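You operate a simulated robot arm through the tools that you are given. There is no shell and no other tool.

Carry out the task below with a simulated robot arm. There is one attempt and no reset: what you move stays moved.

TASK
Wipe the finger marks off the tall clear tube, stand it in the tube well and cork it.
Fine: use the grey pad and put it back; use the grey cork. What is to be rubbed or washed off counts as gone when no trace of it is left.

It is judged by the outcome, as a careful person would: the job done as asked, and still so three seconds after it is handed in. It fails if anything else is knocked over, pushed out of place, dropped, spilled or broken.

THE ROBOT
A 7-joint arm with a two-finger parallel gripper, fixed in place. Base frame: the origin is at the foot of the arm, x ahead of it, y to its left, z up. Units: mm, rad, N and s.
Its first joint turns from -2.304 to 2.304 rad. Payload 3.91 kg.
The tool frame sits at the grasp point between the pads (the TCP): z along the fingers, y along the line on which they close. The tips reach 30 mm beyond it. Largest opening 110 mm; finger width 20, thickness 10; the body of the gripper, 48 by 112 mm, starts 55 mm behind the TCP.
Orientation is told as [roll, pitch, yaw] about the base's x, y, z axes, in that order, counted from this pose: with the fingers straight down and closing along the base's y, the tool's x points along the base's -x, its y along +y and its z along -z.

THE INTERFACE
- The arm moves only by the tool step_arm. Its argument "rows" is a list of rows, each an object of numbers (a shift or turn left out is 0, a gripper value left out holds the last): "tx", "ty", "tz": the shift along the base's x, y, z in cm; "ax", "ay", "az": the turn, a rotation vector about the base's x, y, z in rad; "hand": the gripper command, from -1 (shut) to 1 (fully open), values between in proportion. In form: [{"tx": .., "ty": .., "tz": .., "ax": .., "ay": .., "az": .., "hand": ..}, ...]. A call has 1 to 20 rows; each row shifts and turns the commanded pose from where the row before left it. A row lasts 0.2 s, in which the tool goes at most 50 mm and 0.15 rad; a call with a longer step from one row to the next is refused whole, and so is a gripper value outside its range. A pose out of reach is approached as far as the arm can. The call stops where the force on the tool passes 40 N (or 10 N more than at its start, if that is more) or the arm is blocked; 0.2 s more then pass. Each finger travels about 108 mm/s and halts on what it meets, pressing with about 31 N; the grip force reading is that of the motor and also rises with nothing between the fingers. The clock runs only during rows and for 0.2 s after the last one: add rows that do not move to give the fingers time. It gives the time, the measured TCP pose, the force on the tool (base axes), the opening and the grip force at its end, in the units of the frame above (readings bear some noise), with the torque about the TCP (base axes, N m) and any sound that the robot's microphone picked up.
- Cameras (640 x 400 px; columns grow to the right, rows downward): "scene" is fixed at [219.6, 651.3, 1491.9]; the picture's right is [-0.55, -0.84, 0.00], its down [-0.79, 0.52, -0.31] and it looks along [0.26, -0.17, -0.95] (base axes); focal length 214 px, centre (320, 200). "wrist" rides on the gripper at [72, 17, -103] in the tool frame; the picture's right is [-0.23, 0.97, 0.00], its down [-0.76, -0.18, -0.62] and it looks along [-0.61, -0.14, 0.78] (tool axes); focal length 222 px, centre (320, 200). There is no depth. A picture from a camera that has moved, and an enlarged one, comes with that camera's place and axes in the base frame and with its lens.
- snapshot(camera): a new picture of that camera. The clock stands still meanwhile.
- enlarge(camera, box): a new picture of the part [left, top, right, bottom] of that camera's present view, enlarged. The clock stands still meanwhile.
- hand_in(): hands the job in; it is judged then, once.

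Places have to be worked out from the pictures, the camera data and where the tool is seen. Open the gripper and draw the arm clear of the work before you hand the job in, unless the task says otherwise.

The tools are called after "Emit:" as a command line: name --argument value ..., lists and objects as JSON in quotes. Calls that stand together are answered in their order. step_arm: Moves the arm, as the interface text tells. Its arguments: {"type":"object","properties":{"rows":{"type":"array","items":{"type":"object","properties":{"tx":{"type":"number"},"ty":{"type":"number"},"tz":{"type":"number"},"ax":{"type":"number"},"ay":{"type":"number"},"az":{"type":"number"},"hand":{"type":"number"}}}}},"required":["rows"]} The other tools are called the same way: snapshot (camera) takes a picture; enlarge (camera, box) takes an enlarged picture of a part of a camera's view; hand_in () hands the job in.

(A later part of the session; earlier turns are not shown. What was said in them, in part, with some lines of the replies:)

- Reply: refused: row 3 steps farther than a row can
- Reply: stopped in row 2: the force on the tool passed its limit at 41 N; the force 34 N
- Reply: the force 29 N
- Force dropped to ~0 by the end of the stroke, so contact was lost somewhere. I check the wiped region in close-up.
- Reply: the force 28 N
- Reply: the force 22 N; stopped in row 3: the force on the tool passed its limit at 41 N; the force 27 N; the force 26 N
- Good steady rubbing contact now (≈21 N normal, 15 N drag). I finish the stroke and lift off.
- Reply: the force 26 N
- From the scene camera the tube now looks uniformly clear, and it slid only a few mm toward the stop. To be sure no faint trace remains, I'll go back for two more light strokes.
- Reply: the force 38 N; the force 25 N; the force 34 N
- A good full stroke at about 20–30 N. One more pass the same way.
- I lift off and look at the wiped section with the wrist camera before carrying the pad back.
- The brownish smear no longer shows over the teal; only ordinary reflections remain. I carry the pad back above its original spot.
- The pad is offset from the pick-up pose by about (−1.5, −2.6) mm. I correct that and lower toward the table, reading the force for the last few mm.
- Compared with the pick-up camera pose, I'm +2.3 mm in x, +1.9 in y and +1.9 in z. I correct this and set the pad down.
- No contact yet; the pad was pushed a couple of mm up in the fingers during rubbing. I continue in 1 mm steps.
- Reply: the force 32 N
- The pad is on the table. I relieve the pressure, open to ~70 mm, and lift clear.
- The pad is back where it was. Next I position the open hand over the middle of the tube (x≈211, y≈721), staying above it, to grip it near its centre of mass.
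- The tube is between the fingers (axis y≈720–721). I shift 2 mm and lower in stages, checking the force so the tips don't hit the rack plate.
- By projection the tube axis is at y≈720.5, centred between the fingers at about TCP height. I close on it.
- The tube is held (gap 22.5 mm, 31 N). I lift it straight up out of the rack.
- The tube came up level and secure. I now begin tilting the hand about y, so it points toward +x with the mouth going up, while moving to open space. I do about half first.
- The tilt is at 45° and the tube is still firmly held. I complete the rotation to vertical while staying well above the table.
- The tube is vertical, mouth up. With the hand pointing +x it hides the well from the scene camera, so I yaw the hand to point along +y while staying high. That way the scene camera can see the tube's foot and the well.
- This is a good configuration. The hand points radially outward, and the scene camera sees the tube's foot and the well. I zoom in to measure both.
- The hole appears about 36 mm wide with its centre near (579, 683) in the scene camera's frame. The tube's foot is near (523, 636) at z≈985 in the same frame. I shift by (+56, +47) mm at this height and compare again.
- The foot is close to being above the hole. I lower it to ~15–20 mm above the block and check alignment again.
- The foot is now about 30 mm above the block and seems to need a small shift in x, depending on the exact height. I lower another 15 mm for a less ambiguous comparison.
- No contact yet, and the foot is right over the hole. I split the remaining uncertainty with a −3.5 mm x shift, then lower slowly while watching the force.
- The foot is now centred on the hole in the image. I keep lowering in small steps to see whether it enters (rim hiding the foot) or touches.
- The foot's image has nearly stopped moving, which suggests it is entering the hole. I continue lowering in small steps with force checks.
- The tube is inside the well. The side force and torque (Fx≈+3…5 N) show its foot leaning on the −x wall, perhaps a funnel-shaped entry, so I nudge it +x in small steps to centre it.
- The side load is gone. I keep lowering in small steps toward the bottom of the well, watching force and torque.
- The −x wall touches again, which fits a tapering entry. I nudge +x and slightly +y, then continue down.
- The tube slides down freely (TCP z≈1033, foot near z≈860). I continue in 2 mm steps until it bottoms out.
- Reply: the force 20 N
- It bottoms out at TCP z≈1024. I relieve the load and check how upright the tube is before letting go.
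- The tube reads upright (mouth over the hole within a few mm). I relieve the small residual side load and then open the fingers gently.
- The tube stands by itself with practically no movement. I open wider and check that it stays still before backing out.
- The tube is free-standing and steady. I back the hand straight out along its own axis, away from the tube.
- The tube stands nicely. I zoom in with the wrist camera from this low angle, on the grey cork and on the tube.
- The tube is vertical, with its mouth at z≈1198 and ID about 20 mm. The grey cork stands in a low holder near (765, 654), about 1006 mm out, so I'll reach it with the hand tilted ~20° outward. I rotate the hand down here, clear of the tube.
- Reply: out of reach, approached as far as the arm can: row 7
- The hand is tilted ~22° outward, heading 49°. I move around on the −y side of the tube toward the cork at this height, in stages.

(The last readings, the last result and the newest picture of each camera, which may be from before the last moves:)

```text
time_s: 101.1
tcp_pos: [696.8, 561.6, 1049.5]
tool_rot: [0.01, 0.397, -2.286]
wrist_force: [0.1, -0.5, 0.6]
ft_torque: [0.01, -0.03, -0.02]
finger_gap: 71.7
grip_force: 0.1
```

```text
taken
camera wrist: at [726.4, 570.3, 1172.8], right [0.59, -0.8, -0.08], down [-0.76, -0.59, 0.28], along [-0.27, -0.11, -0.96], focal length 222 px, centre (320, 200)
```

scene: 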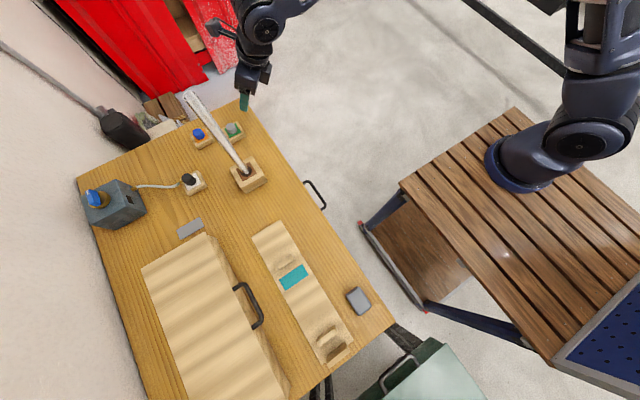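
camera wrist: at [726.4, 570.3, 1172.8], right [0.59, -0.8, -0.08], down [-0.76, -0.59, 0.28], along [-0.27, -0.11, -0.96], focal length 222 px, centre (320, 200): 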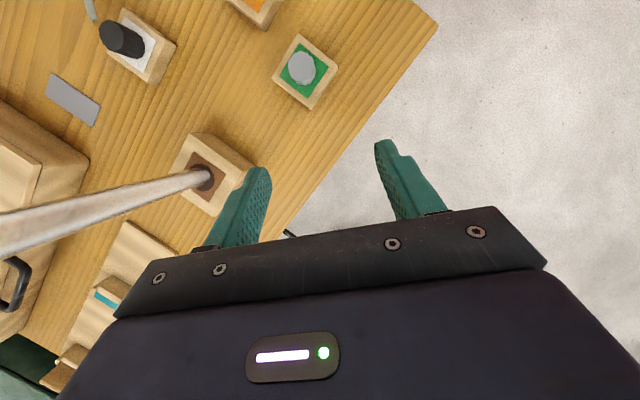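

Now there's a clear view of the cork. I enlarge to pin down its position.

Emit:
enlarge --camera "wrist" --box '[250, 25, 354, 115]'

Emit:
enlarge --camera "scene" --box '[200, 80, 280, 150]'

```text
4.44 times, centred on (302, 70) of wrist
camera zoom: at [726.4, 570.3, 1172.8], right [0.59, -0.8, -0.08], down [-0.76, -0.59, 0.28], along [-0.27, -0.11, -0.96], focal length 987 px, centre (400, 778)
```

zoom: 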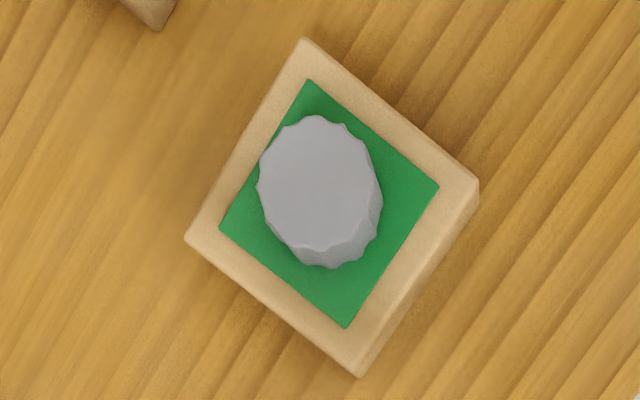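

```text
5.71 times, centred on (240, 115) of scene
camera zoom: at [219.6, 651.3, 1491.9], right [-0.55, -0.84, 0.0], down [-0.79, 0.52, -0.31], along [0.26, -0.17, -0.95], focal length 1226 px, centre (777, 686)
```

zoom: 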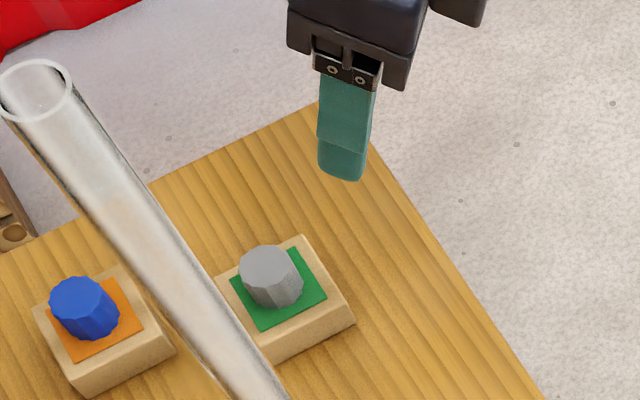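

The cork's axis is at about (761, 649), its top near z≈894 and the holder top near z≈874. I move over it at height first, then come down.

Emit:
step_arm --rows '[{"tx": 2.0, "ty": 2.7}, {"tx": 2.0, "ty": 2.7}, {"tx": 1.9, "ty": 2.68}, {"tz": -3}, {"tz": -3}, {"tz": -2}, {}]'

Emit:
snapshot --camera "wrist"

Emit:
snapshot --camera "scene"

```text
time_s: 102.7
tcp_pos: [754.5, 642.8, 969.1]
tool_rot: [0.011, 0.399, -2.285]
wrist_force: [-0.9, 0.3, 0.7]
ft_torque: [0.0, -0.03, 0.02]
finger_gap: 71.5
grip_force: 0.0
```

```text
taken
camera wrist: at [785.0, 651.9, 1093.1], right [0.59, -0.8, -0.08], down [-0.76, -0.59, 0.28], along [-0.27, -0.1, -0.96], focal length 222 px, centre (320, 200)
```

wrist: 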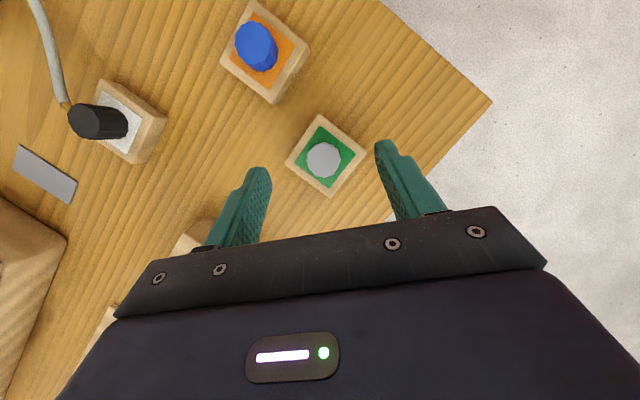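

```text
taken
```

scene: 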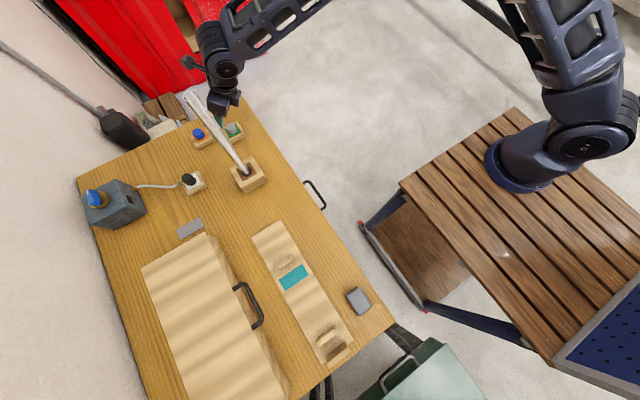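

Position matches the plan. I lower toward the cork, with a check on the way.

Emit:
step_arm --rows '[{"tz": -2}, {"tz": -2}, {}]'

Emit:
enlarge --camera "wrist" --box '[220, 100, 420, 225]'

Emit:
enlarge --camera "scene" --box '[200, 90, 264, 140]'

```text
time_s: 103.5
tcp_pos: [753.6, 642.0, 927.2]
tool_rot: [0.011, 0.399, -2.288]
wrist_force: [0.8, 1.1, -0.1]
ft_torque: [0.02, 0.0, -0.03]
finger_gap: 71.4
grip_force: 0.0
```

```text
3.20 times, centred on (320, 162) of wrist
camera zoom: at [784.1, 651.6, 1051.2], right [0.59, -0.8, -0.08], down [-0.76, -0.59, 0.28], along [-0.27, -0.11, -0.96], focal length 711 px, centre (320, 320)
```

zoom: 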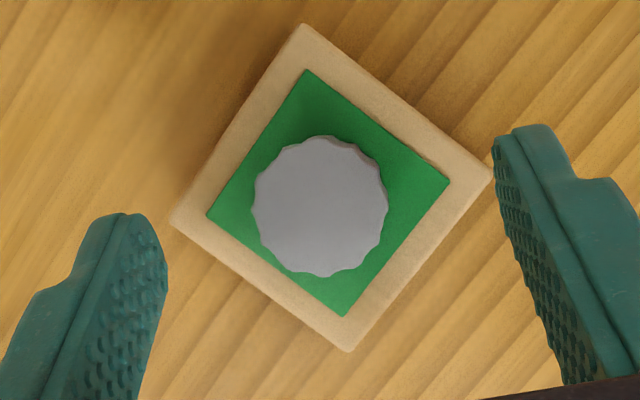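

```text
8.00 times, centred on (232, 115) of scene
camera zoom: at [219.6, 651.3, 1491.9], right [-0.55, -0.84, 0.0], down [-0.79, 0.52, -0.31], along [0.26, -0.17, -0.95], focal length 1716 px, centre (1024, 880)
```

zoom: 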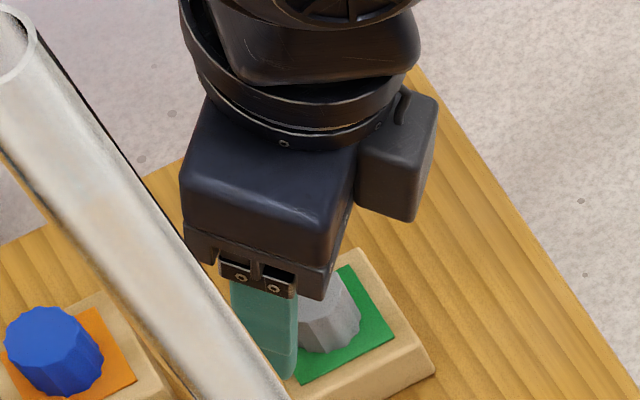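

The cork (≈30 mm diameter) is well centred between the fingers. I lower the last 17 mm in steps, watching for contact with the holder.

Emit:
step_arm --rows '[{"tz": -0.5}, {"tz": -0.5}, {}]'

Emit:
step_arm --rows '[{"tz": -0.4}, {}]'

Emit:
step_arm --rows '[{"tz": -0.3}, {}]'

Emit:
enlarge --camera "wrist" --box '[220, 100, 420, 225]'

```text
time_s: 104.3
tcp_pos: [754.8, 643.5, 917.5]
tool_rot: [0.011, 0.398, -2.288]
wrist_force: [-0.5, 0.2, 0.3]
ft_torque: [-0.03, 0.02, -0.03]
finger_gap: 71.5
grip_force: 0.0
```

```text
time_s: 104.9
tcp_pos: [753.6, 642.2, 913.3]
tool_rot: [0.011, 0.398, -2.289]
wrist_force: [0.1, -0.3, -0.2]
ft_torque: [-0.03, 0.02, 0.02]
finger_gap: 71.5
grip_force: 0.1
```

```text
time_s: 105.5
tcp_pos: [753.5, 642.6, 910.2]
tool_rot: [0.012, 0.399, -2.289]
wrist_force: [0.3, 0.4, -0.7]
ft_torque: [0.01, -0.03, 0.04]
finger_gap: 71.6
grip_force: 0.0
```

```text
3.20 times, centred on (320, 162) of wrist
camera zoom: at [783.0, 652.2, 1034.1], right [0.59, -0.8, -0.08], down [-0.76, -0.59, 0.28], along [-0.27, -0.11, -0.96], focal length 711 px, centre (320, 320)
```

zoom: 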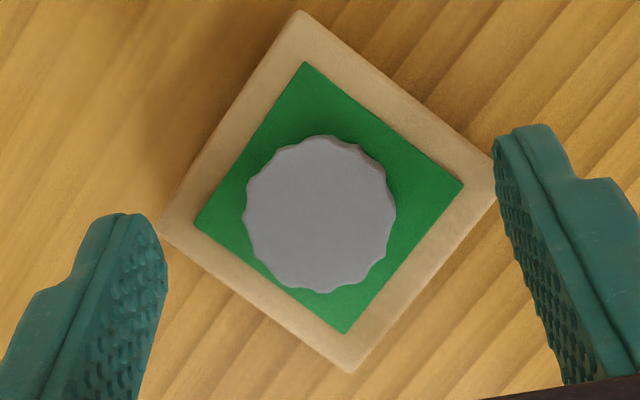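

Emit:
step_arm --rows '[{"tz": -0.2}, {}]'

Emit:
step_arm --rows '[{"tz": -0.2}, {}]'

```text
time_s: 106.1
tcp_pos: [753.6, 643.3, 909.3]
tool_rot: [0.009, 0.398, -2.285]
wrist_force: [-0.4, -0.2, -0.8]
ft_torque: [0.01, 0.02, 0.02]
finger_gap: 71.4
grip_force: 0.1
```

```text
time_s: 106.7
tcp_pos: [753.1, 642.4, 907.3]
tool_rot: [0.009, 0.398, -2.287]
wrist_force: [-0.2, 0.5, -0.2]
ft_torque: [0.0, 0.0, -0.03]
finger_gap: 71.5
grip_force: 0.0
```

No contact with the holder. I close on the cork.

Emit:
step_arm --rows '[{"hand": 0.0}, {"hand": -0.2}, {"hand": -0.4}, {"hand": -1}, {"hand": -1}, {"hand": -1}]'

Emit:
enlarge --camera "wrist" --box '[220, 100, 420, 225]'

```text
time_s: 108.1
tcp_pos: [754.2, 643.8, 906.4]
tool_rot: [0.011, 0.399, -2.288]
wrist_force: [-0.9, -0.3, -0.4]
ft_torque: [0.0, -0.02, 0.0]
finger_gap: 27.2
grip_force: 30.5
```

```text
3.20 times, centred on (320, 162) of wrist
camera zoom: at [783.4, 652.2, 1030.4], right [0.59, -0.8, -0.08], down [-0.76, -0.59, 0.28], along [-0.27, -0.11, -0.96], focal length 711 px, centre (320, 320)
```

zoom: 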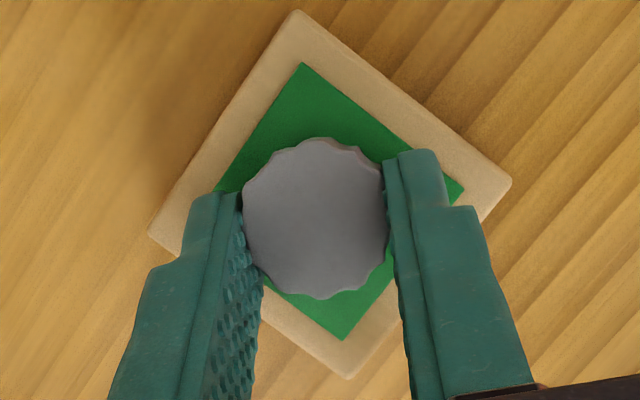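

The cork is gripped (27 mm). I lift slowly and check that it comes out cleanly without moving its holder.

Emit:
step_arm --rows '[{"tz": 0.3}, {"tz": 0.5}, {"tz": 0.7}, {}]'

Emit:
enlarge --camera "wrist" --box '[220, 100, 420, 225]'

Emit:
step_arm --rows '[{"tz": 1}, {"tz": 2}, {"tz": 3}, {"tz": 3}, {}]'

Emit:
snapshot --camera "wrist"

Emit:
enlarge --camera "scene" --box '[190, 80, 270, 145]'

```text
time_s: 109.1
tcp_pos: [753.9, 642.7, 922.0]
tool_rot: [0.011, 0.398, -2.287]
wrist_force: [0.2, -0.3, -0.5]
ft_torque: [-0.01, 0.01, -0.02]
finger_gap: 27.5
grip_force: 31.0
```

```text
3.20 times, centred on (320, 162) of wrist
camera zoom: at [784.1, 651.5, 1045.8], right [0.59, -0.8, -0.08], down [-0.76, -0.59, 0.28], along [-0.27, -0.11, -0.96], focal length 711 px, centre (320, 320)
```

zoom: 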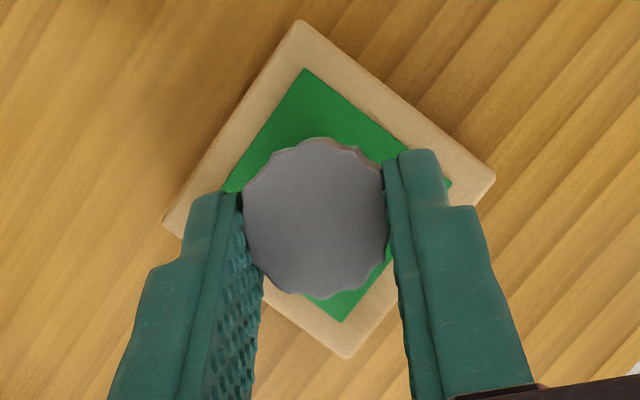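

```text
time_s: 110.3
tcp_pos: [757.5, 642.0, 1013.3]
tool_rot: [0.011, 0.399, -2.286]
wrist_force: [0.5, 0.4, 0.1]
ft_torque: [-0.01, 0.0, 0.01]
finger_gap: 27.4
grip_force: 30.5
```

```text
taken
camera wrist: at [787.2, 651.9, 1135.9], right [0.59, -0.8, -0.08], down [-0.76, -0.59, 0.28], along [-0.27, -0.11, -0.96], focal length 222 px, centre (320, 200)
```

wrist: 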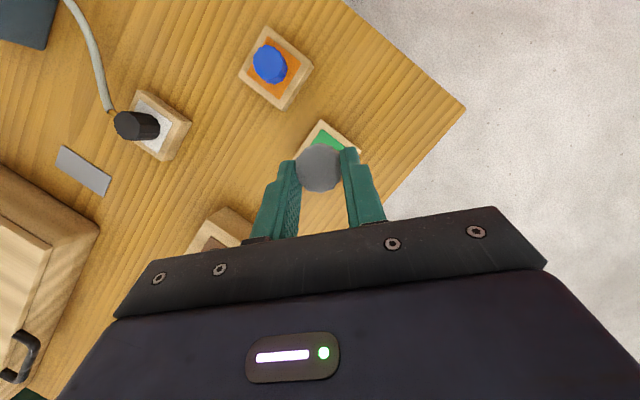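

```text
6.15 times, centred on (230, 112) of scene
camera zoom: at [219.6, 651.3, 1491.9], right [-0.55, -0.84, 0.0], down [-0.79, 0.52, -0.31], along [0.26, -0.17, -0.95], focal length 1320 px, centre (874, 738)
```

zoom: 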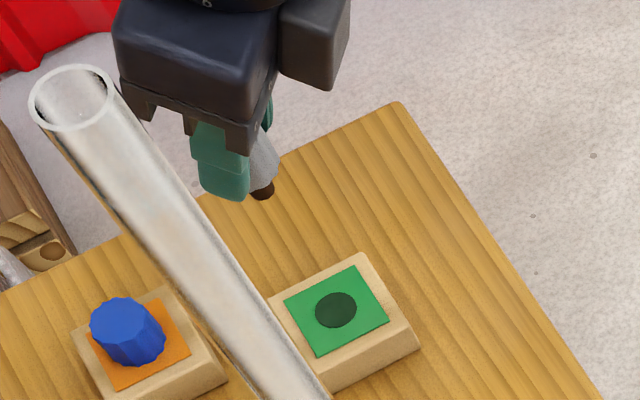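

The cork came out cleanly. It has a narrower brown plug below its head, and the holder stayed put. I back away from the table edge along the −y side of the tube and rise above the tube's top.

Emit:
step_arm --rows '[{"tx": -3, "ty": -3.9}, {"tx": -3, "ty": -3.9}, {"tz": 4.5}, {"tz": 4.5}, {"tz": 4.5}, {"tz": 4.5}, {"tz": 4.5}, {"tz": 4.5}, {}]'

Emit:
snapshot --camera "scene"

Emit:
snapshot --camera "wrist"

```text
time_s: 112.3
tcp_pos: [693.5, 565.9, 1284.3]
tool_rot: [0.011, 0.399, -2.287]
wrist_force: [-0.5, -0.1, -0.6]
ft_torque: [0.0, 0.02, 0.0]
finger_gap: 27.3
grip_force: 31.3
```

```text
taken
```

scene: 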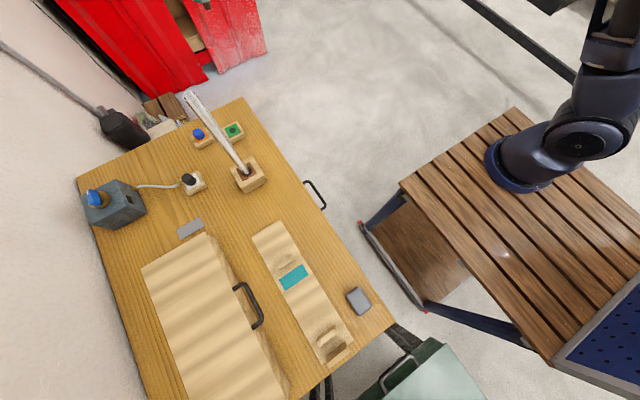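

```text
taken
camera wrist: at [722.7, 575.2, 1408.4], right [0.59, -0.8, -0.08], down [-0.76, -0.59, 0.28], along [-0.27, -0.11, -0.96], focal length 222 px, centre (320, 200)
```

wrist: 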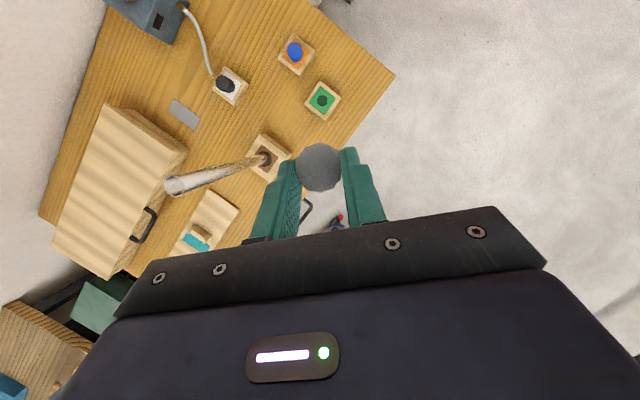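

The wrist camera sees the tube mouth from above here. I enlarge to locate the mouth precisely.

Emit:
enlarge --camera "wrist" --box '[150, 140, 214, 200]'

Emit:
enlarge --camera "wrist" --box '[150, 120, 310, 220]'

```text
6.67 times, centred on (182, 170) of wrist
camera zoom: at [722.7, 575.2, 1408.4], right [0.59, -0.8, -0.08], down [-0.76, -0.59, 0.28], along [-0.27, -0.11, -0.96], focal length 1481 px, centre (1240, 400)
```

zoom: 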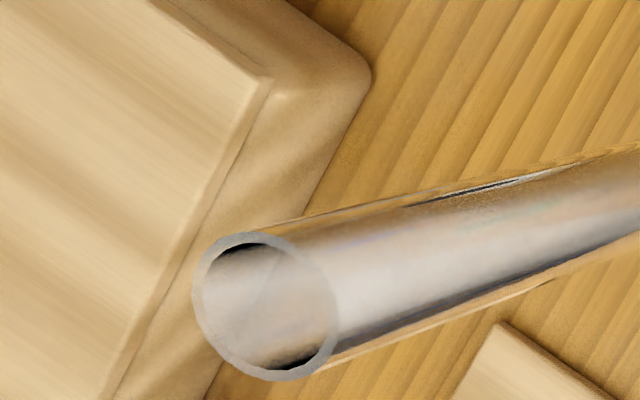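

```text
4.00 times, centred on (230, 170) of wrist
camera zoom: at [722.7, 575.2, 1408.4], right [0.59, -0.8, -0.08], down [-0.76, -0.59, 0.28], along [-0.27, -0.11, -0.96], focal length 888 px, centre (680, 320)
```

zoom: 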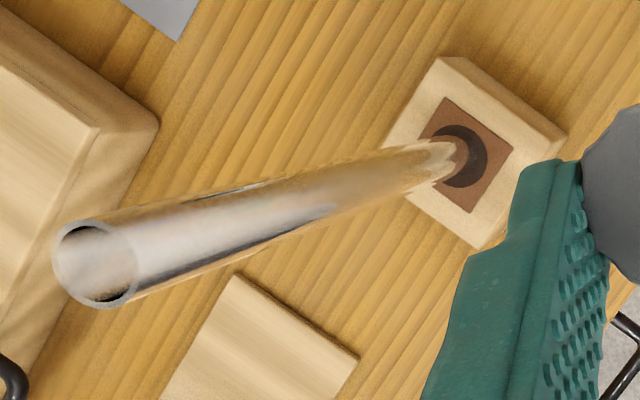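

Both cameras put the mouth at about (583.4, 680.3, 1197). For the cork's axis to be there, the TCP must be at about (575.5, 674). I move over at this safe height.

Emit:
step_arm --rows '[{"tx": -2.92, "ty": 2.7}, {"tx": -2.92, "ty": 2.7}, {"tx": -2.92, "ty": 2.69}, {"tx": -2.93, "ty": 2.69}, {}]'

Emit:
snapshot --camera "scene"

Emit:
snapshot --camera "wrist"

Emit:
enlarge --camera "scene" --box '[160, 40, 240, 120]'

```text
time_s: 113.5
tcp_pos: [576.4, 671.6, 1277.8]
tool_rot: [0.011, 0.398, -2.288]
wrist_force: [-0.1, -0.1, -0.1]
ft_torque: [0.01, 0.01, 0.02]
finger_gap: 27.6
grip_force: 30.5
```

```text
taken
```

scene: 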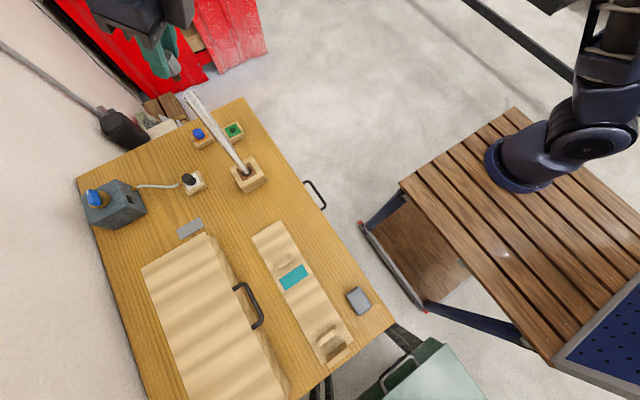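

```text
taken
camera wrist: at [607.0, 681.8, 1402.1], right [0.59, -0.8, -0.08], down [-0.76, -0.59, 0.28], along [-0.27, -0.1, -0.96], focal length 222 px, centre (320, 200)
```

wrist: 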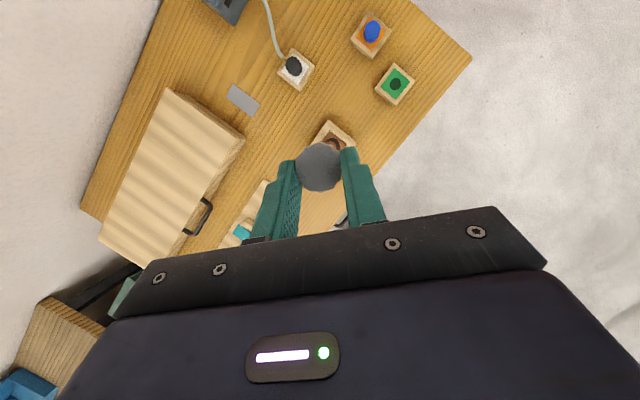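

```text
5.00 times, centred on (200, 80) of scene
camera zoom: at [219.6, 651.3, 1491.9], right [-0.55, -0.84, 0.0], down [-0.79, 0.52, -0.31], along [0.26, -0.17, -0.95], focal length 1072 px, centre (920, 800)
```

zoom: 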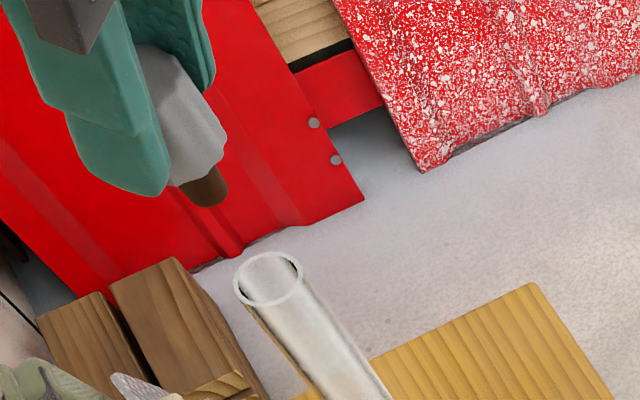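

By the scene camera the plug tip is aligned with the mouth to within ~1 mm in y. I check the wrist view for the other direction.

Emit:
enlarge --camera "wrist" --box '[272, 110, 368, 200]'

Emit:
enlarge --camera "scene" --box '[180, 65, 228, 105]'

```text
4.44 times, centred on (320, 155) of wrist
camera zoom: at [607.0, 681.8, 1402.1], right [0.59, -0.8, -0.08], down [-0.76, -0.59, 0.28], along [-0.27, -0.1, -0.96], focal length 987 px, centre (320, 400)
```

zoom: 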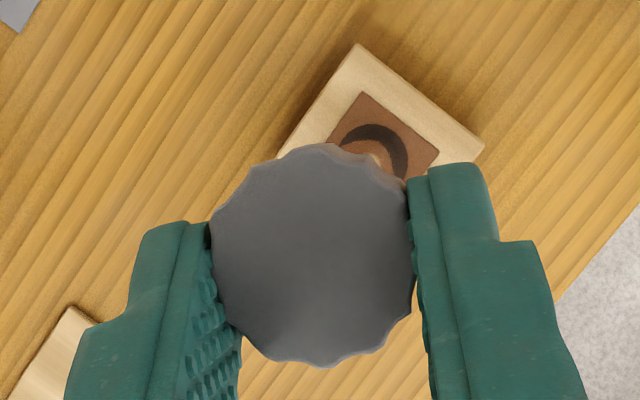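

```text
10.00 times, centred on (204, 85) of scene
camera zoom: at [219.6, 651.3, 1491.9], right [-0.55, -0.84, 0.0], down [-0.79, 0.52, -0.31], along [0.26, -0.17, -0.95], focal length 2145 px, centre (1480, 1350)
```

zoom: 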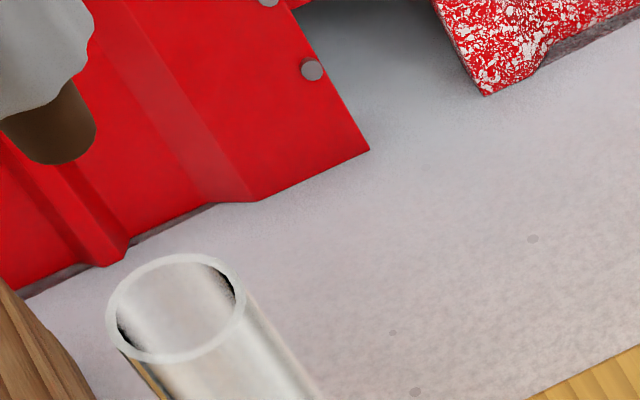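

The plug is ~16 mm wide and the mouth ~20 mm inside, so there's about ±2 mm of clearance. The views suggest a small shift (−1.5 mm x, +0.5 mm y). I apply it and lower until the tip is just above the mouth.

Emit:
step_arm --rows '[{"tx": -0.15, "ty": 0.05}, {"tz": -1.0}, {"tz": -1.0}, {"tz": -0.7}, {}]'

Emit:
enlarge --camera "scene" --box '[164, 65, 228, 105]'

Emit:
enlarge --camera "wrist" --box '[272, 110, 368, 200]'

```text
time_s: 114.7
tcp_pos: [575.5, 673.2, 1255.9]
tool_rot: [0.012, 0.396, -2.289]
wrist_force: [0.2, -0.6, -0.5]
ft_torque: [-0.01, 0.0, 0.03]
finger_gap: 27.5
grip_force: 31.4
```

```text
10.00 times, centred on (196, 85) of scene
camera zoom: at [219.6, 651.3, 1491.9], right [-0.55, -0.84, 0.0], down [-0.79, 0.52, -0.31], along [0.26, -0.17, -0.95], focal length 2145 px, centre (1560, 1350)
```

zoom: 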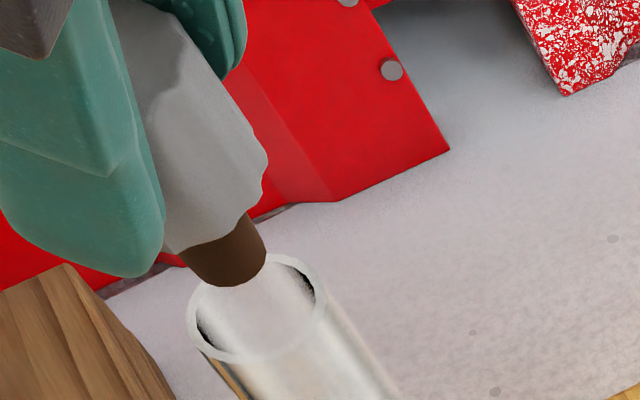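

```text
4.44 times, centred on (320, 155) of wrist
camera zoom: at [605.6, 681.6, 1378.7], right [0.59, -0.8, -0.08], down [-0.76, -0.59, 0.28], along [-0.27, -0.11, -0.96], focal length 987 px, centre (320, 400)
```

zoom: 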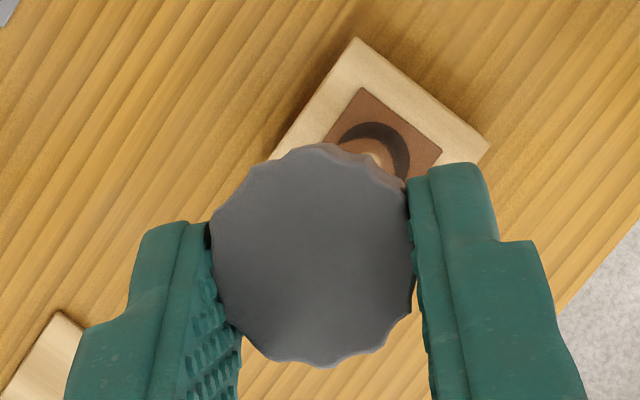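

The plug tip is just above the mouth. I zoom further to measure the sideways offset accurately.

Emit:
enlarge --camera "scene" --box '[178, 84, 202, 104]'

```text
16.00 times, centred on (190, 94) of scene
camera zoom: at [219.6, 651.3, 1491.9], right [-0.55, -0.84, 0.0], down [-0.79, 0.52, -0.31], along [0.26, -0.17, -0.95], focal length 3432 px, centre (2400, 1896)
```

zoom: 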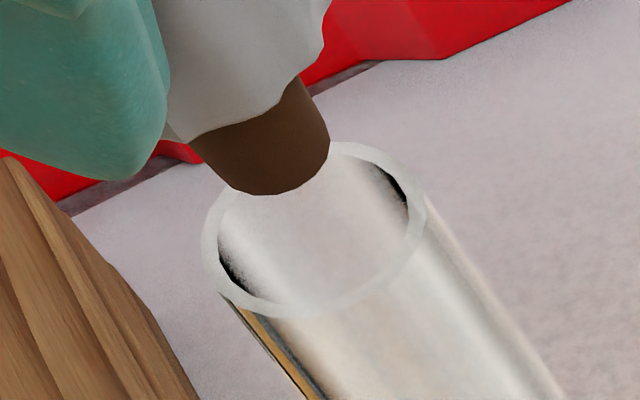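

The plug is about 13 mm wide and tapered, so clearance is generous. It needs ~1.6 mm toward +y. I apply that and lower slowly with force checks.

Emit:
step_arm --rows '[{"ty": 0.16}, {"tz": -0.4}, {}]'

Emit:
step_arm --rows '[{"tz": -0.3}, {}]'

Emit:
enlarge --camera "scene" --box '[178, 84, 202, 104]'

```text
time_s: 115.5
tcp_pos: [576.1, 674.2, 1249.8]
tool_rot: [0.01, 0.396, -2.286]
wrist_force: [-0.4, -0.5, -1.0]
ft_torque: [0.03, 0.01, 0.0]
finger_gap: 27.3
grip_force: 31.2
```

```text
time_s: 116.1
tcp_pos: [575.1, 674.1, 1248.1]
tool_rot: [0.01, 0.398, -2.287]
wrist_force: [-0.2, -0.2, 0.0]
ft_torque: [-0.02, -0.02, -0.03]
finger_gap: 27.4
grip_force: 31.6
```

```text
16.00 times, centred on (190, 94) of scene
camera zoom: at [219.6, 651.3, 1491.9], right [-0.55, -0.84, 0.0], down [-0.79, 0.52, -0.31], along [0.26, -0.17, -0.95], focal length 3432 px, centre (2400, 1896)
```

zoom: 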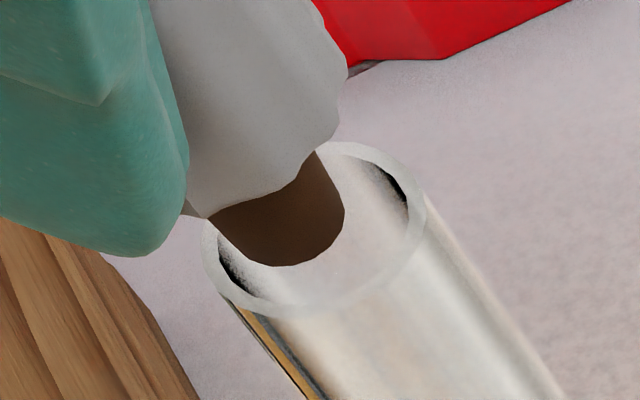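

Emit:
step_arm --rows '[{"ty": -0.1}, {"tz": -0.3}, {}]'

Emit:
enlarge --camera "scene" --box '[178, 84, 202, 104]'

```text
time_s: 116.9
tcp_pos: [574.4, 673.0, 1243.6]
tool_rot: [0.01, 0.398, -2.286]
wrist_force: [1.0, -0.7, 1.3]
ft_torque: [0.0, 0.0, 0.0]
finger_gap: 27.4
grip_force: 30.8
```

```text
16.00 times, centred on (190, 94) of scene
camera zoom: at [219.6, 651.3, 1491.9], right [-0.55, -0.84, 0.0], down [-0.79, 0.52, -0.31], along [0.26, -0.17, -0.95], focal length 3432 px, centre (2400, 1896)
```

zoom: 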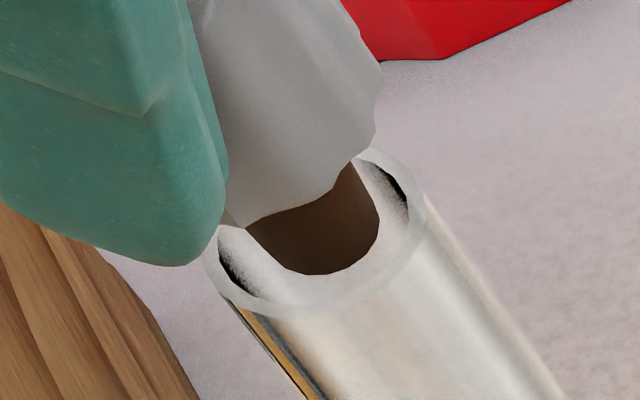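

The tip is now at the mouth plane and inside the rim. I make a small +1 mm x correction and continue down gently.

Emit:
step_arm --rows '[{"tx": 0.1, "ty": 0.04}, {"tz": -0.3}, {}]'

Emit:
enlarge --camera "scene" --box '[178, 84, 202, 104]'

```text
time_s: 117.7
tcp_pos: [577.0, 672.5, 1242.3]
tool_rot: [0.01, 0.398, -2.286]
wrist_force: [-0.5, -0.6, 0.1]
ft_torque: [-0.01, 0.02, -0.02]
finger_gap: 27.3
grip_force: 30.9
```

```text
16.00 times, centred on (190, 94) of scene
camera zoom: at [219.6, 651.3, 1491.9], right [-0.55, -0.84, 0.0], down [-0.79, 0.52, -0.31], along [0.26, -0.17, -0.95], focal length 3432 px, centre (2400, 1896)
```

zoom: 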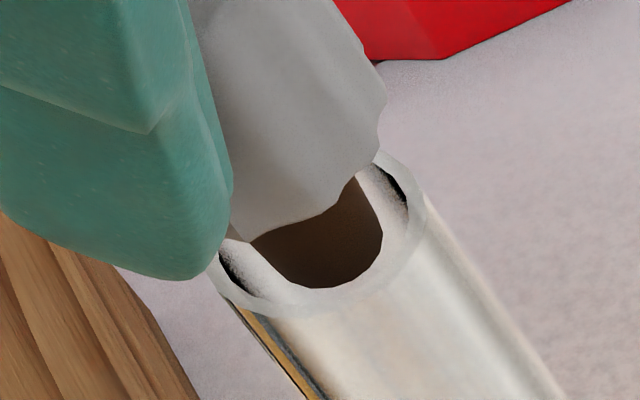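

The depth and position agree: the plug is ~3 mm inside and centred. I keep lowering toward seating.

Emit:
step_arm --rows '[{"tz": -0.3}, {}]'

Emit:
step_arm --rows '[{"tz": -0.3}, {}]'

Emit:
enlarge --camera "scene" --box '[178, 84, 202, 104]'

```text
time_s: 118.3
tcp_pos: [576.3, 674.4, 1240.6]
tool_rot: [0.01, 0.397, -2.287]
wrist_force: [0.1, -0.2, 0.1]
ft_torque: [0.03, 0.02, 0.02]
finger_gap: 27.3
grip_force: 30.8
```

```text
time_s: 118.9
tcp_pos: [577.7, 674.0, 1236.4]
tool_rot: [0.011, 0.398, -2.286]
wrist_force: [0.3, -0.1, 0.3]
ft_torque: [0.02, 0.03, 0.01]
finger_gap: 27.5
grip_force: 30.3
```

```text
16.00 times, centred on (190, 94) of scene
camera zoom: at [219.6, 651.3, 1491.9], right [-0.55, -0.84, 0.0], down [-0.79, 0.52, -0.31], along [0.26, -0.17, -0.95], focal length 3432 px, centre (2400, 1896)
```

zoom: 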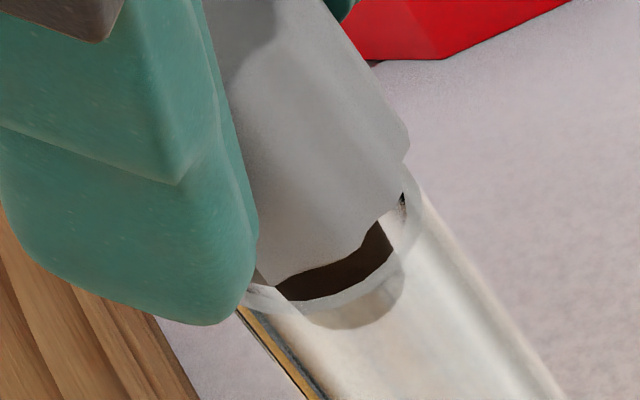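

The plug is clearly inside the tube now, visible through the near wall. I continue until the head seats on the rim.

Emit:
step_arm --rows '[{"tz": -0.3}, {}]'

Emit:
step_arm --rows '[{"tz": -0.2}, {}]'

Emit:
step_arm --rows '[{"tz": -0.2}, {}]'

Emit:
enlarge --camera "scene" --box '[178, 84, 202, 104]'

```text
time_s: 119.5
tcp_pos: [578.0, 673.3, 1234.5]
tool_rot: [0.009, 0.396, -2.291]
wrist_force: [0.8, -0.2, -0.3]
ft_torque: [0.02, 0.02, -0.01]
finger_gap: 27.4
grip_force: 31.1
```

```text
time_s: 120.1
tcp_pos: [577.3, 675.1, 1232.0]
tool_rot: [0.01, 0.398, -2.287]
wrist_force: [0.1, 0.6, -0.4]
ft_torque: [-0.02, -0.04, 0.01]
finger_gap: 27.0
grip_force: 31.7
```

```text
time_s: 120.7
tcp_pos: [577.1, 674.2, 1230.8]
tool_rot: [0.01, 0.399, -2.289]
wrist_force: [-0.6, 1.4, 6.6]
ft_torque: [0.11, 0.0, 0.02]
finger_gap: 27.3
grip_force: 30.6
```

```text
16.00 times, centred on (190, 94) of scene
camera zoom: at [219.6, 651.3, 1491.9], right [-0.55, -0.84, 0.0], down [-0.79, 0.52, -0.31], along [0.26, -0.17, -0.95], focal length 3432 px, centre (2400, 1896)
```

zoom: 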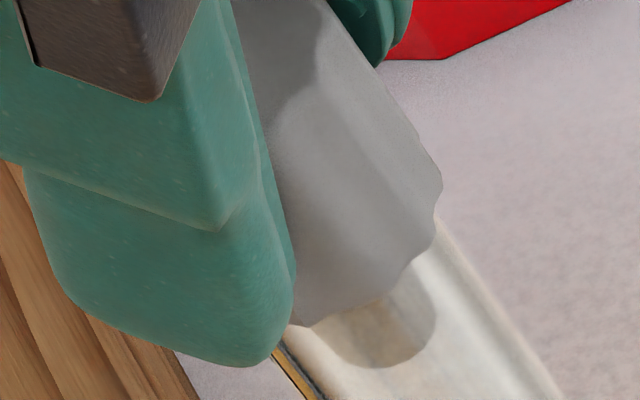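

The head has met the rim (Fz≈6.6 N at TCP z≈1230.8, as predicted). I press a little more to seat it firmly.

Emit:
step_arm --rows '[{"tz": -0.1}, {}]'

Emit:
step_arm --rows '[{"tz": -0.05}, {}]'

```text
time_s: 121.3
tcp_pos: [576.7, 672.9, 1230.3]
tool_rot: [0.01, 0.4, -2.288]
wrist_force: [-0.6, 0.0, 17.0]
ft_torque: [0.19, 0.02, 0.0]
finger_gap: 27.0
grip_force: 31.1
```

```text
time_s: 121.9
tcp_pos: [576.0, 673.9, 1231.2]
tool_rot: [0.012, 0.4, -2.289]
wrist_force: [-0.2, -0.2, 25.4]
ft_torque: [0.23, -0.07, -0.04]
finger_gap: 27.4
grip_force: 30.8
```

The cork is solidly seated (25 N with no further travel). I relieve the pressure and open the fingers gently.

Emit:
step_arm --rows '[{"tz": 0.1}, {"tz": 0.05}, {}]'

Emit:
step_arm --rows '[{"hand": -0.45}, {"hand": -0.4}, {"hand": -0.3}, {}]'

Emit:
enlarge --camera "scene" --box '[150, 60, 270, 200]'

```text
time_s: 122.7
tcp_pos: [577.1, 673.8, 1229.0]
tool_rot: [0.011, 0.398, -2.287]
wrist_force: [-0.6, 0.5, 21.7]
ft_torque: [0.22, -0.07, 0.0]
finger_gap: 27.4
grip_force: 31.5
```

```text
time_s: 123.7
tcp_pos: [576.4, 674.1, 1229.1]
tool_rot: [0.011, 0.396, -2.286]
wrist_force: [-0.8, 1.3, 1.0]
ft_torque: [0.05, 0.02, -0.01]
finger_gap: 38.5
grip_force: 0.1
```

```text
2.86 times, centred on (210, 130) of scene
camera zoom: at [219.6, 651.3, 1491.9], right [-0.55, -0.84, 0.0], down [-0.79, 0.52, -0.31], along [0.26, -0.17, -0.95], focal length 613 px, centre (634, 400)
```

zoom: 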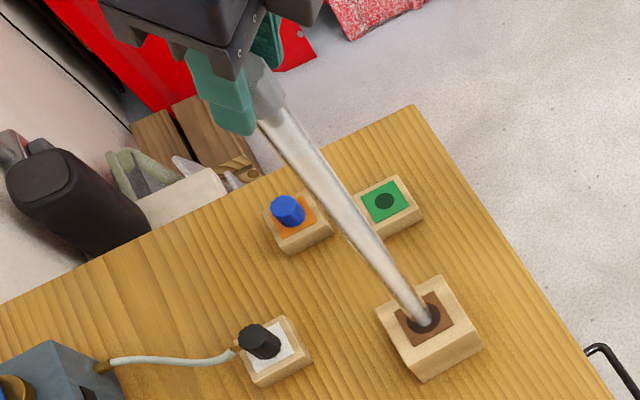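

Released; the tube is still upright with the cork on. I open wider and then rise straight up.

Emit:
step_arm --rows '[{"hand": 0.0}, {"hand": 0.3}, {"hand": 0.3}, {}]'

Emit:
step_arm --rows '[{"tz": 1}, {"tz": 2}, {"tz": 3}, {}]'

Emit:
enlarge --camera "scene" --box '[150, 40, 270, 200]'

Emit:
snapshot --camera "wrist"

```text
time_s: 124.7
tcp_pos: [576.5, 674.9, 1228.5]
tool_rot: [0.011, 0.397, -2.285]
wrist_force: [-0.1, -0.2, -0.5]
ft_torque: [0.0, 0.01, -0.01]
finger_gap: 71.4
grip_force: 0.0
```

```text
time_s: 125.7
tcp_pos: [578.1, 675.2, 1290.4]
tool_rot: [0.009, 0.397, -2.285]
wrist_force: [0.1, -0.1, 0.0]
ft_torque: [0.03, 0.0, 0.02]
finger_gap: 71.6
grip_force: 0.1
```

```text
2.50 times, centred on (210, 120) of scene
camera zoom: at [219.6, 651.3, 1491.9], right [-0.55, -0.84, 0.0], down [-0.79, 0.52, -0.31], along [0.26, -0.17, -0.95], focal length 536 px, centre (595, 400)
```

zoom: 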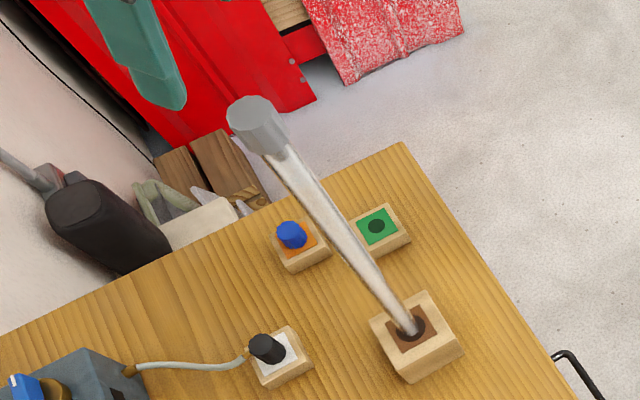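

```text
taken
camera wrist: at [608.3, 683.7, 1414.3], right [0.59, -0.8, -0.08], down [-0.76, -0.59, 0.28], along [-0.27, -0.11, -0.96], focal length 222 px, centre (320, 200)
```

wrist: 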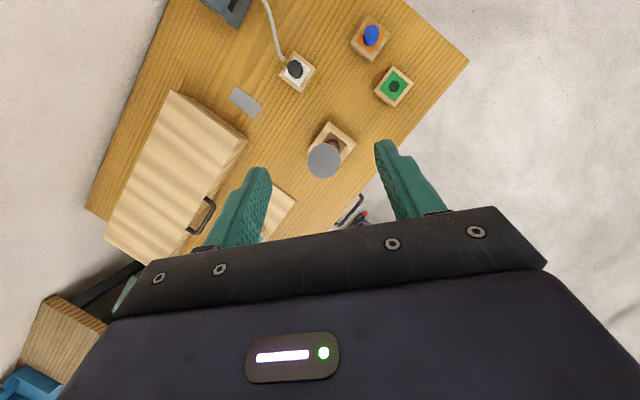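

The cork sits level on the upright tube. I withdraw the arm inward and away, then inspect everything once more before handing in.

Emit:
step_arm --rows '[{"tz": 2}, {"tx": -2.6, "ty": -3.0}, {"tx": -2.6, "ty": -3.0}, {"tx": -2.6, "ty": -3.0}, {"tx": -2.6, "ty": -3.0}, {"tx": -1.5, "ty": -3.0}, {}]'

Emit:
snapshot --camera "scene"

Emit:
enlarge --camera "scene" --box '[170, 80, 250, 130]'

Emit:
enlarge --camera "scene" --box '[200, 110, 264, 190]'

Emit:
enlarge --camera "scene" --box '[230, 200, 400, 370]'

Emit:
snapshot --camera "wrist"

```text
time_s: 127.3
tcp_pos: [460.4, 523.7, 1309.8]
tool_rot: [0.009, 0.399, -2.288]
wrist_force: [-0.3, 0.9, -0.7]
ft_torque: [0.01, 0.02, -0.01]
finger_gap: 71.7
grip_force: 0.0
```

```text
taken
```

scene: 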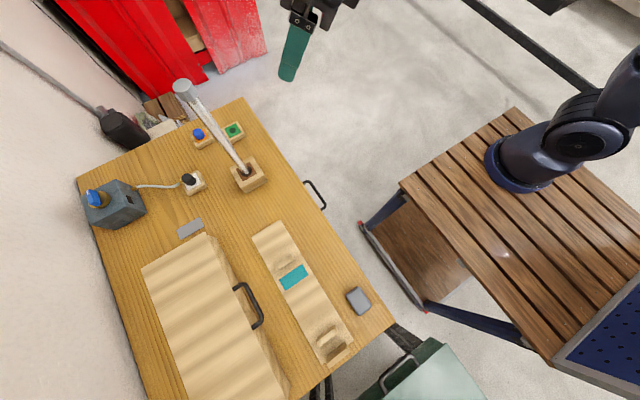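

```text
8.00 times, centred on (210, 105) of scene
camera zoom: at [219.6, 651.3, 1491.9], right [-0.55, -0.84, 0.0], down [-0.79, 0.52, -0.31], along [0.26, -0.17, -0.95], focal length 1716 px, centre (1200, 960)
```

zoom: 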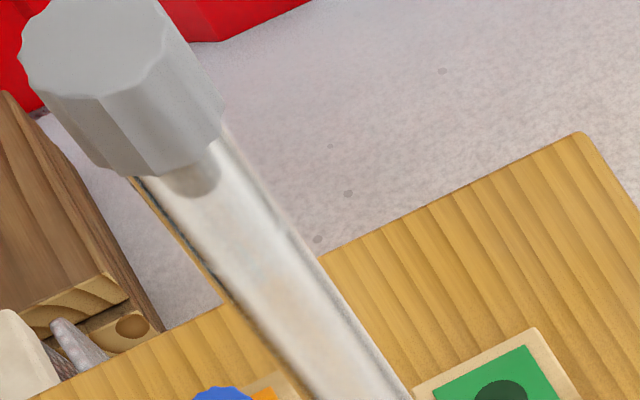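

```text
5.00 times, centred on (232, 150) of scene
camera zoom: at [219.6, 651.3, 1491.9], right [-0.55, -0.84, 0.0], down [-0.79, 0.52, -0.31], along [0.26, -0.17, -0.95], focal length 1072 px, centre (760, 450)
```

zoom: 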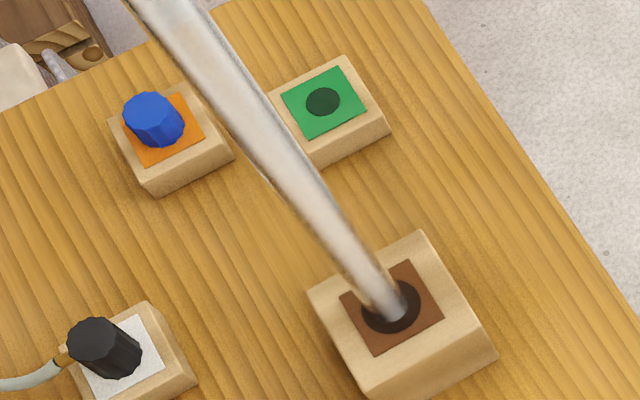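

```text
2.35 times, centred on (315, 285) of scene
camera zoom: at [219.6, 651.3, 1491.9], right [-0.55, -0.84, 0.0], down [-0.79, 0.52, -0.31], along [0.26, -0.17, -0.95], focal length 505 px, centre (332, 0)
```

zoom: 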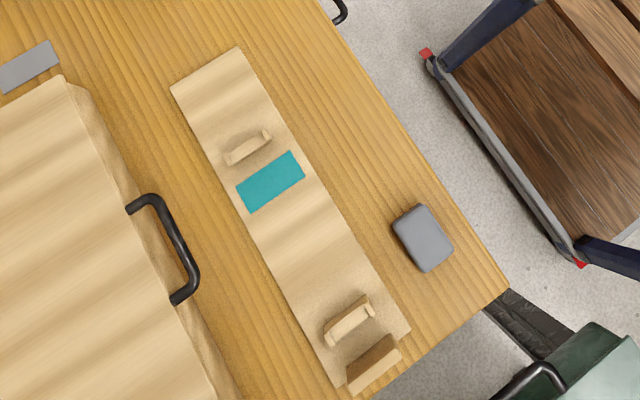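

```text
taken
camera wrist: at [490.0, 534.1, 1433.1], right [0.59, -0.8, -0.08], down [-0.76, -0.59, 0.28], along [-0.27, -0.1, -0.96], focal length 222 px, centre (320, 200)
```

wrist: 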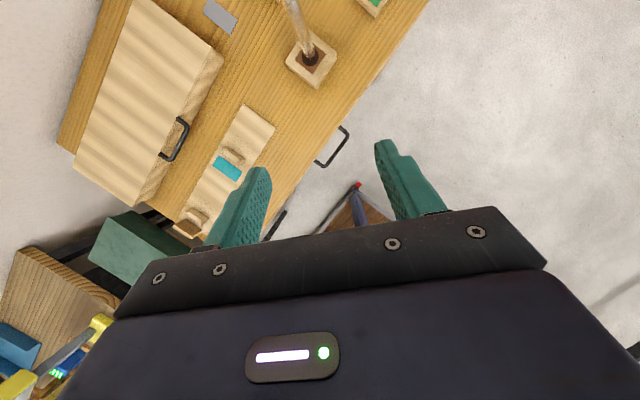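

Everything is in place, and the pad is at its original spot. Before handing in, I inspect the standing tube along its length for any remaining trace, including a faint peach tint I noticed.

Emit:
enlarge --camera "scene" --box '[184, 95, 216, 115]'

Emit:
enlarge --camera "scene" --box '[194, 108, 226, 128]'

Emit:
enlarge --camera "scene" --box '[206, 126, 238, 146]'

Emit:
enlarge --camera "scene" --box '[220, 142, 252, 162]'

Emit:
enlarge --camera "scene" --box '[228, 156, 260, 176]'

```text
16.00 times, centred on (200, 105) of scene
camera zoom: at [219.6, 651.3, 1491.9], right [-0.55, -0.84, 0.0], down [-0.79, 0.52, -0.31], along [0.26, -0.17, -0.95], focal length 3432 px, centre (2240, 1720)
```

zoom: 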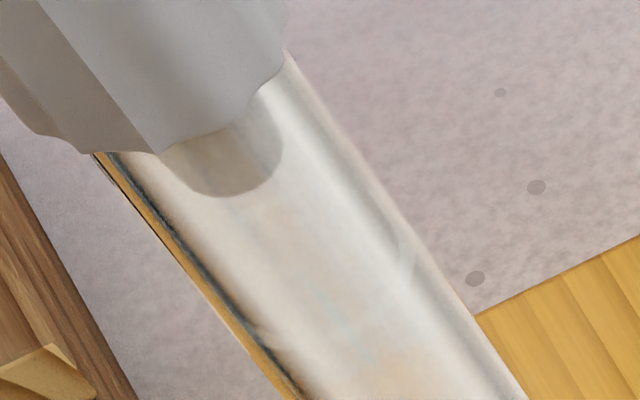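

```text
16.00 times, centred on (210, 118) of scene
camera zoom: at [219.6, 651.3, 1491.9], right [-0.55, -0.84, 0.0], down [-0.79, 0.52, -0.31], along [0.26, -0.17, -0.95], focal length 3432 px, centre (2080, 1512)
```

zoom: 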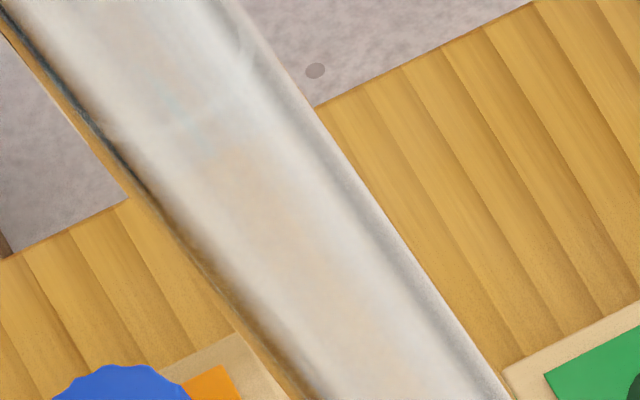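

```text
16.00 times, centred on (222, 136) of scene
camera zoom: at [219.6, 651.3, 1491.9], right [-0.55, -0.84, 0.0], down [-0.79, 0.52, -0.31], along [0.26, -0.17, -0.95], focal length 3432 px, centre (1888, 1224)
```

zoom: 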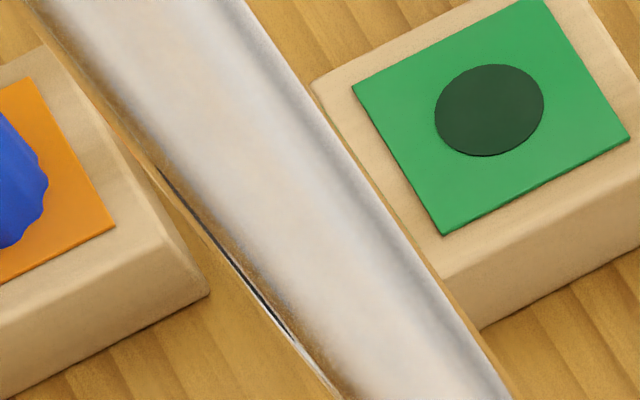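

```text
16.00 times, centred on (236, 152) of scene
camera zoom: at [219.6, 651.3, 1491.9], right [-0.55, -0.84, 0.0], down [-0.79, 0.52, -0.31], along [0.26, -0.17, -0.95], focal length 3432 px, centre (1664, 968)
```

zoom: 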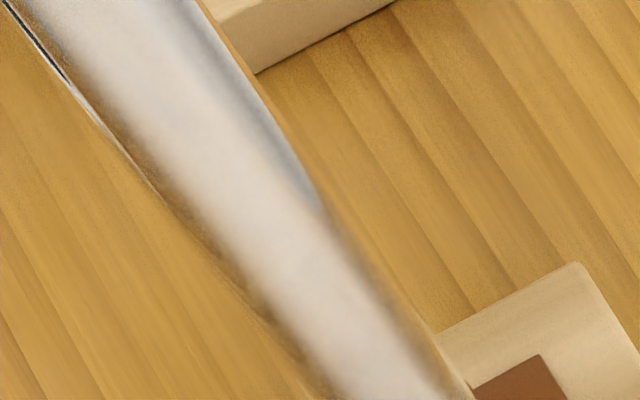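

```text
16.00 times, centred on (244, 166) of scene
camera zoom: at [219.6, 651.3, 1491.9], right [-0.55, -0.84, 0.0], down [-0.79, 0.52, -0.31], along [0.26, -0.17, -0.95], focal length 3432 px, centre (1536, 744)
```

zoom: 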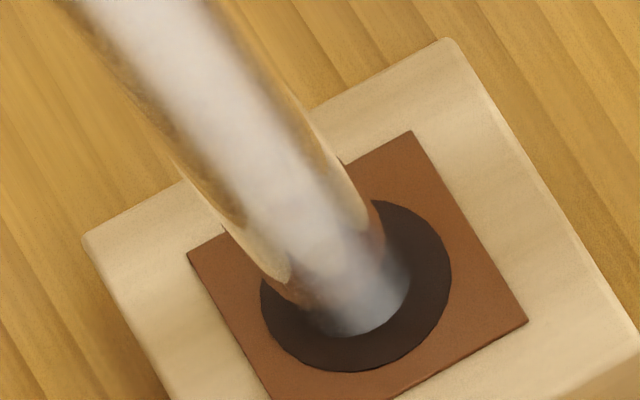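

The tube shows only smooth reflections with no brown smear left. The cork is flat on the rim and the tube is centred in the well. I move the arm a bit further back, open the gripper, wait a moment, and confirm nothing moves.

Emit:
step_arm --rows '[{"tx": -1.5, "ty": -2, "hand": 1}, {"tx": -1.5, "ty": -2}, {}, {}, {}, {}, {}, {}, {}, {}]'

Emit:
snapshot --camera "scene"

Emit:
enlarge --camera "scene" --box '[150, 40, 270, 200]'

```text
time_s: 129.5
tcp_pos: [430.2, 485.0, 1309.2]
tool_rot: [0.01, 0.399, -2.287]
wrist_force: [-0.5, 0.5, -1.0]
ft_torque: [0.02, -0.02, 0.01]
finger_gap: 110.0
grip_force: 0.1
```

```text
taken
```

scene: 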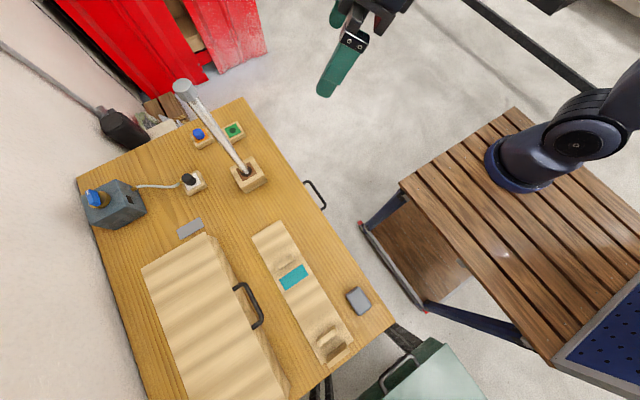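

```text
2.50 times, centred on (210, 120) of scene
camera zoom: at [219.6, 651.3, 1491.9], right [-0.55, -0.84, 0.0], down [-0.79, 0.52, -0.31], along [0.26, -0.17, -0.95], focal length 536 px, centre (595, 400)
```

zoom: 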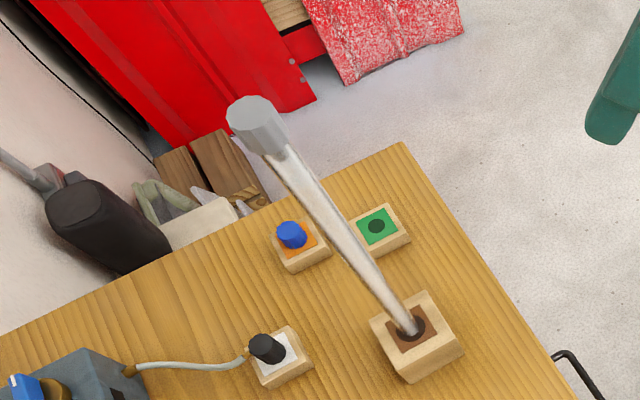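

Nothing has moved. The wiped tube stands upright in the well with the grey cork seated, the pad is back in its place, and the arm is clear with the gripper open. I hand the job in.

Emit:
hand_in

```text
The job is handed in.
```

I wiped the tall tube, stood it in the tube well and corked it with the grey cork. The job is handed in; I haven't seen the judge's result.

- **Finger marks:** I wiped the marked section four times with the grey pad. Afterwards the brown smear no longer showed from the scene camera, from above in the rack or on the side facing it once the tube was standing. I didn't view the far side of the standing tube directly.
- **Tube:** It rests on the bottom of the well, stands upright, and did not move while I watched it after corking.
- **Cork:** The plug is inside the mouth and the head sits flat on the rim.
- **Pad and everything else:** The pad is back where it was, to within a millimetre or two. Nothing else looked moved or disturbed in the final pictures, and the arm is clear with the gripper open.
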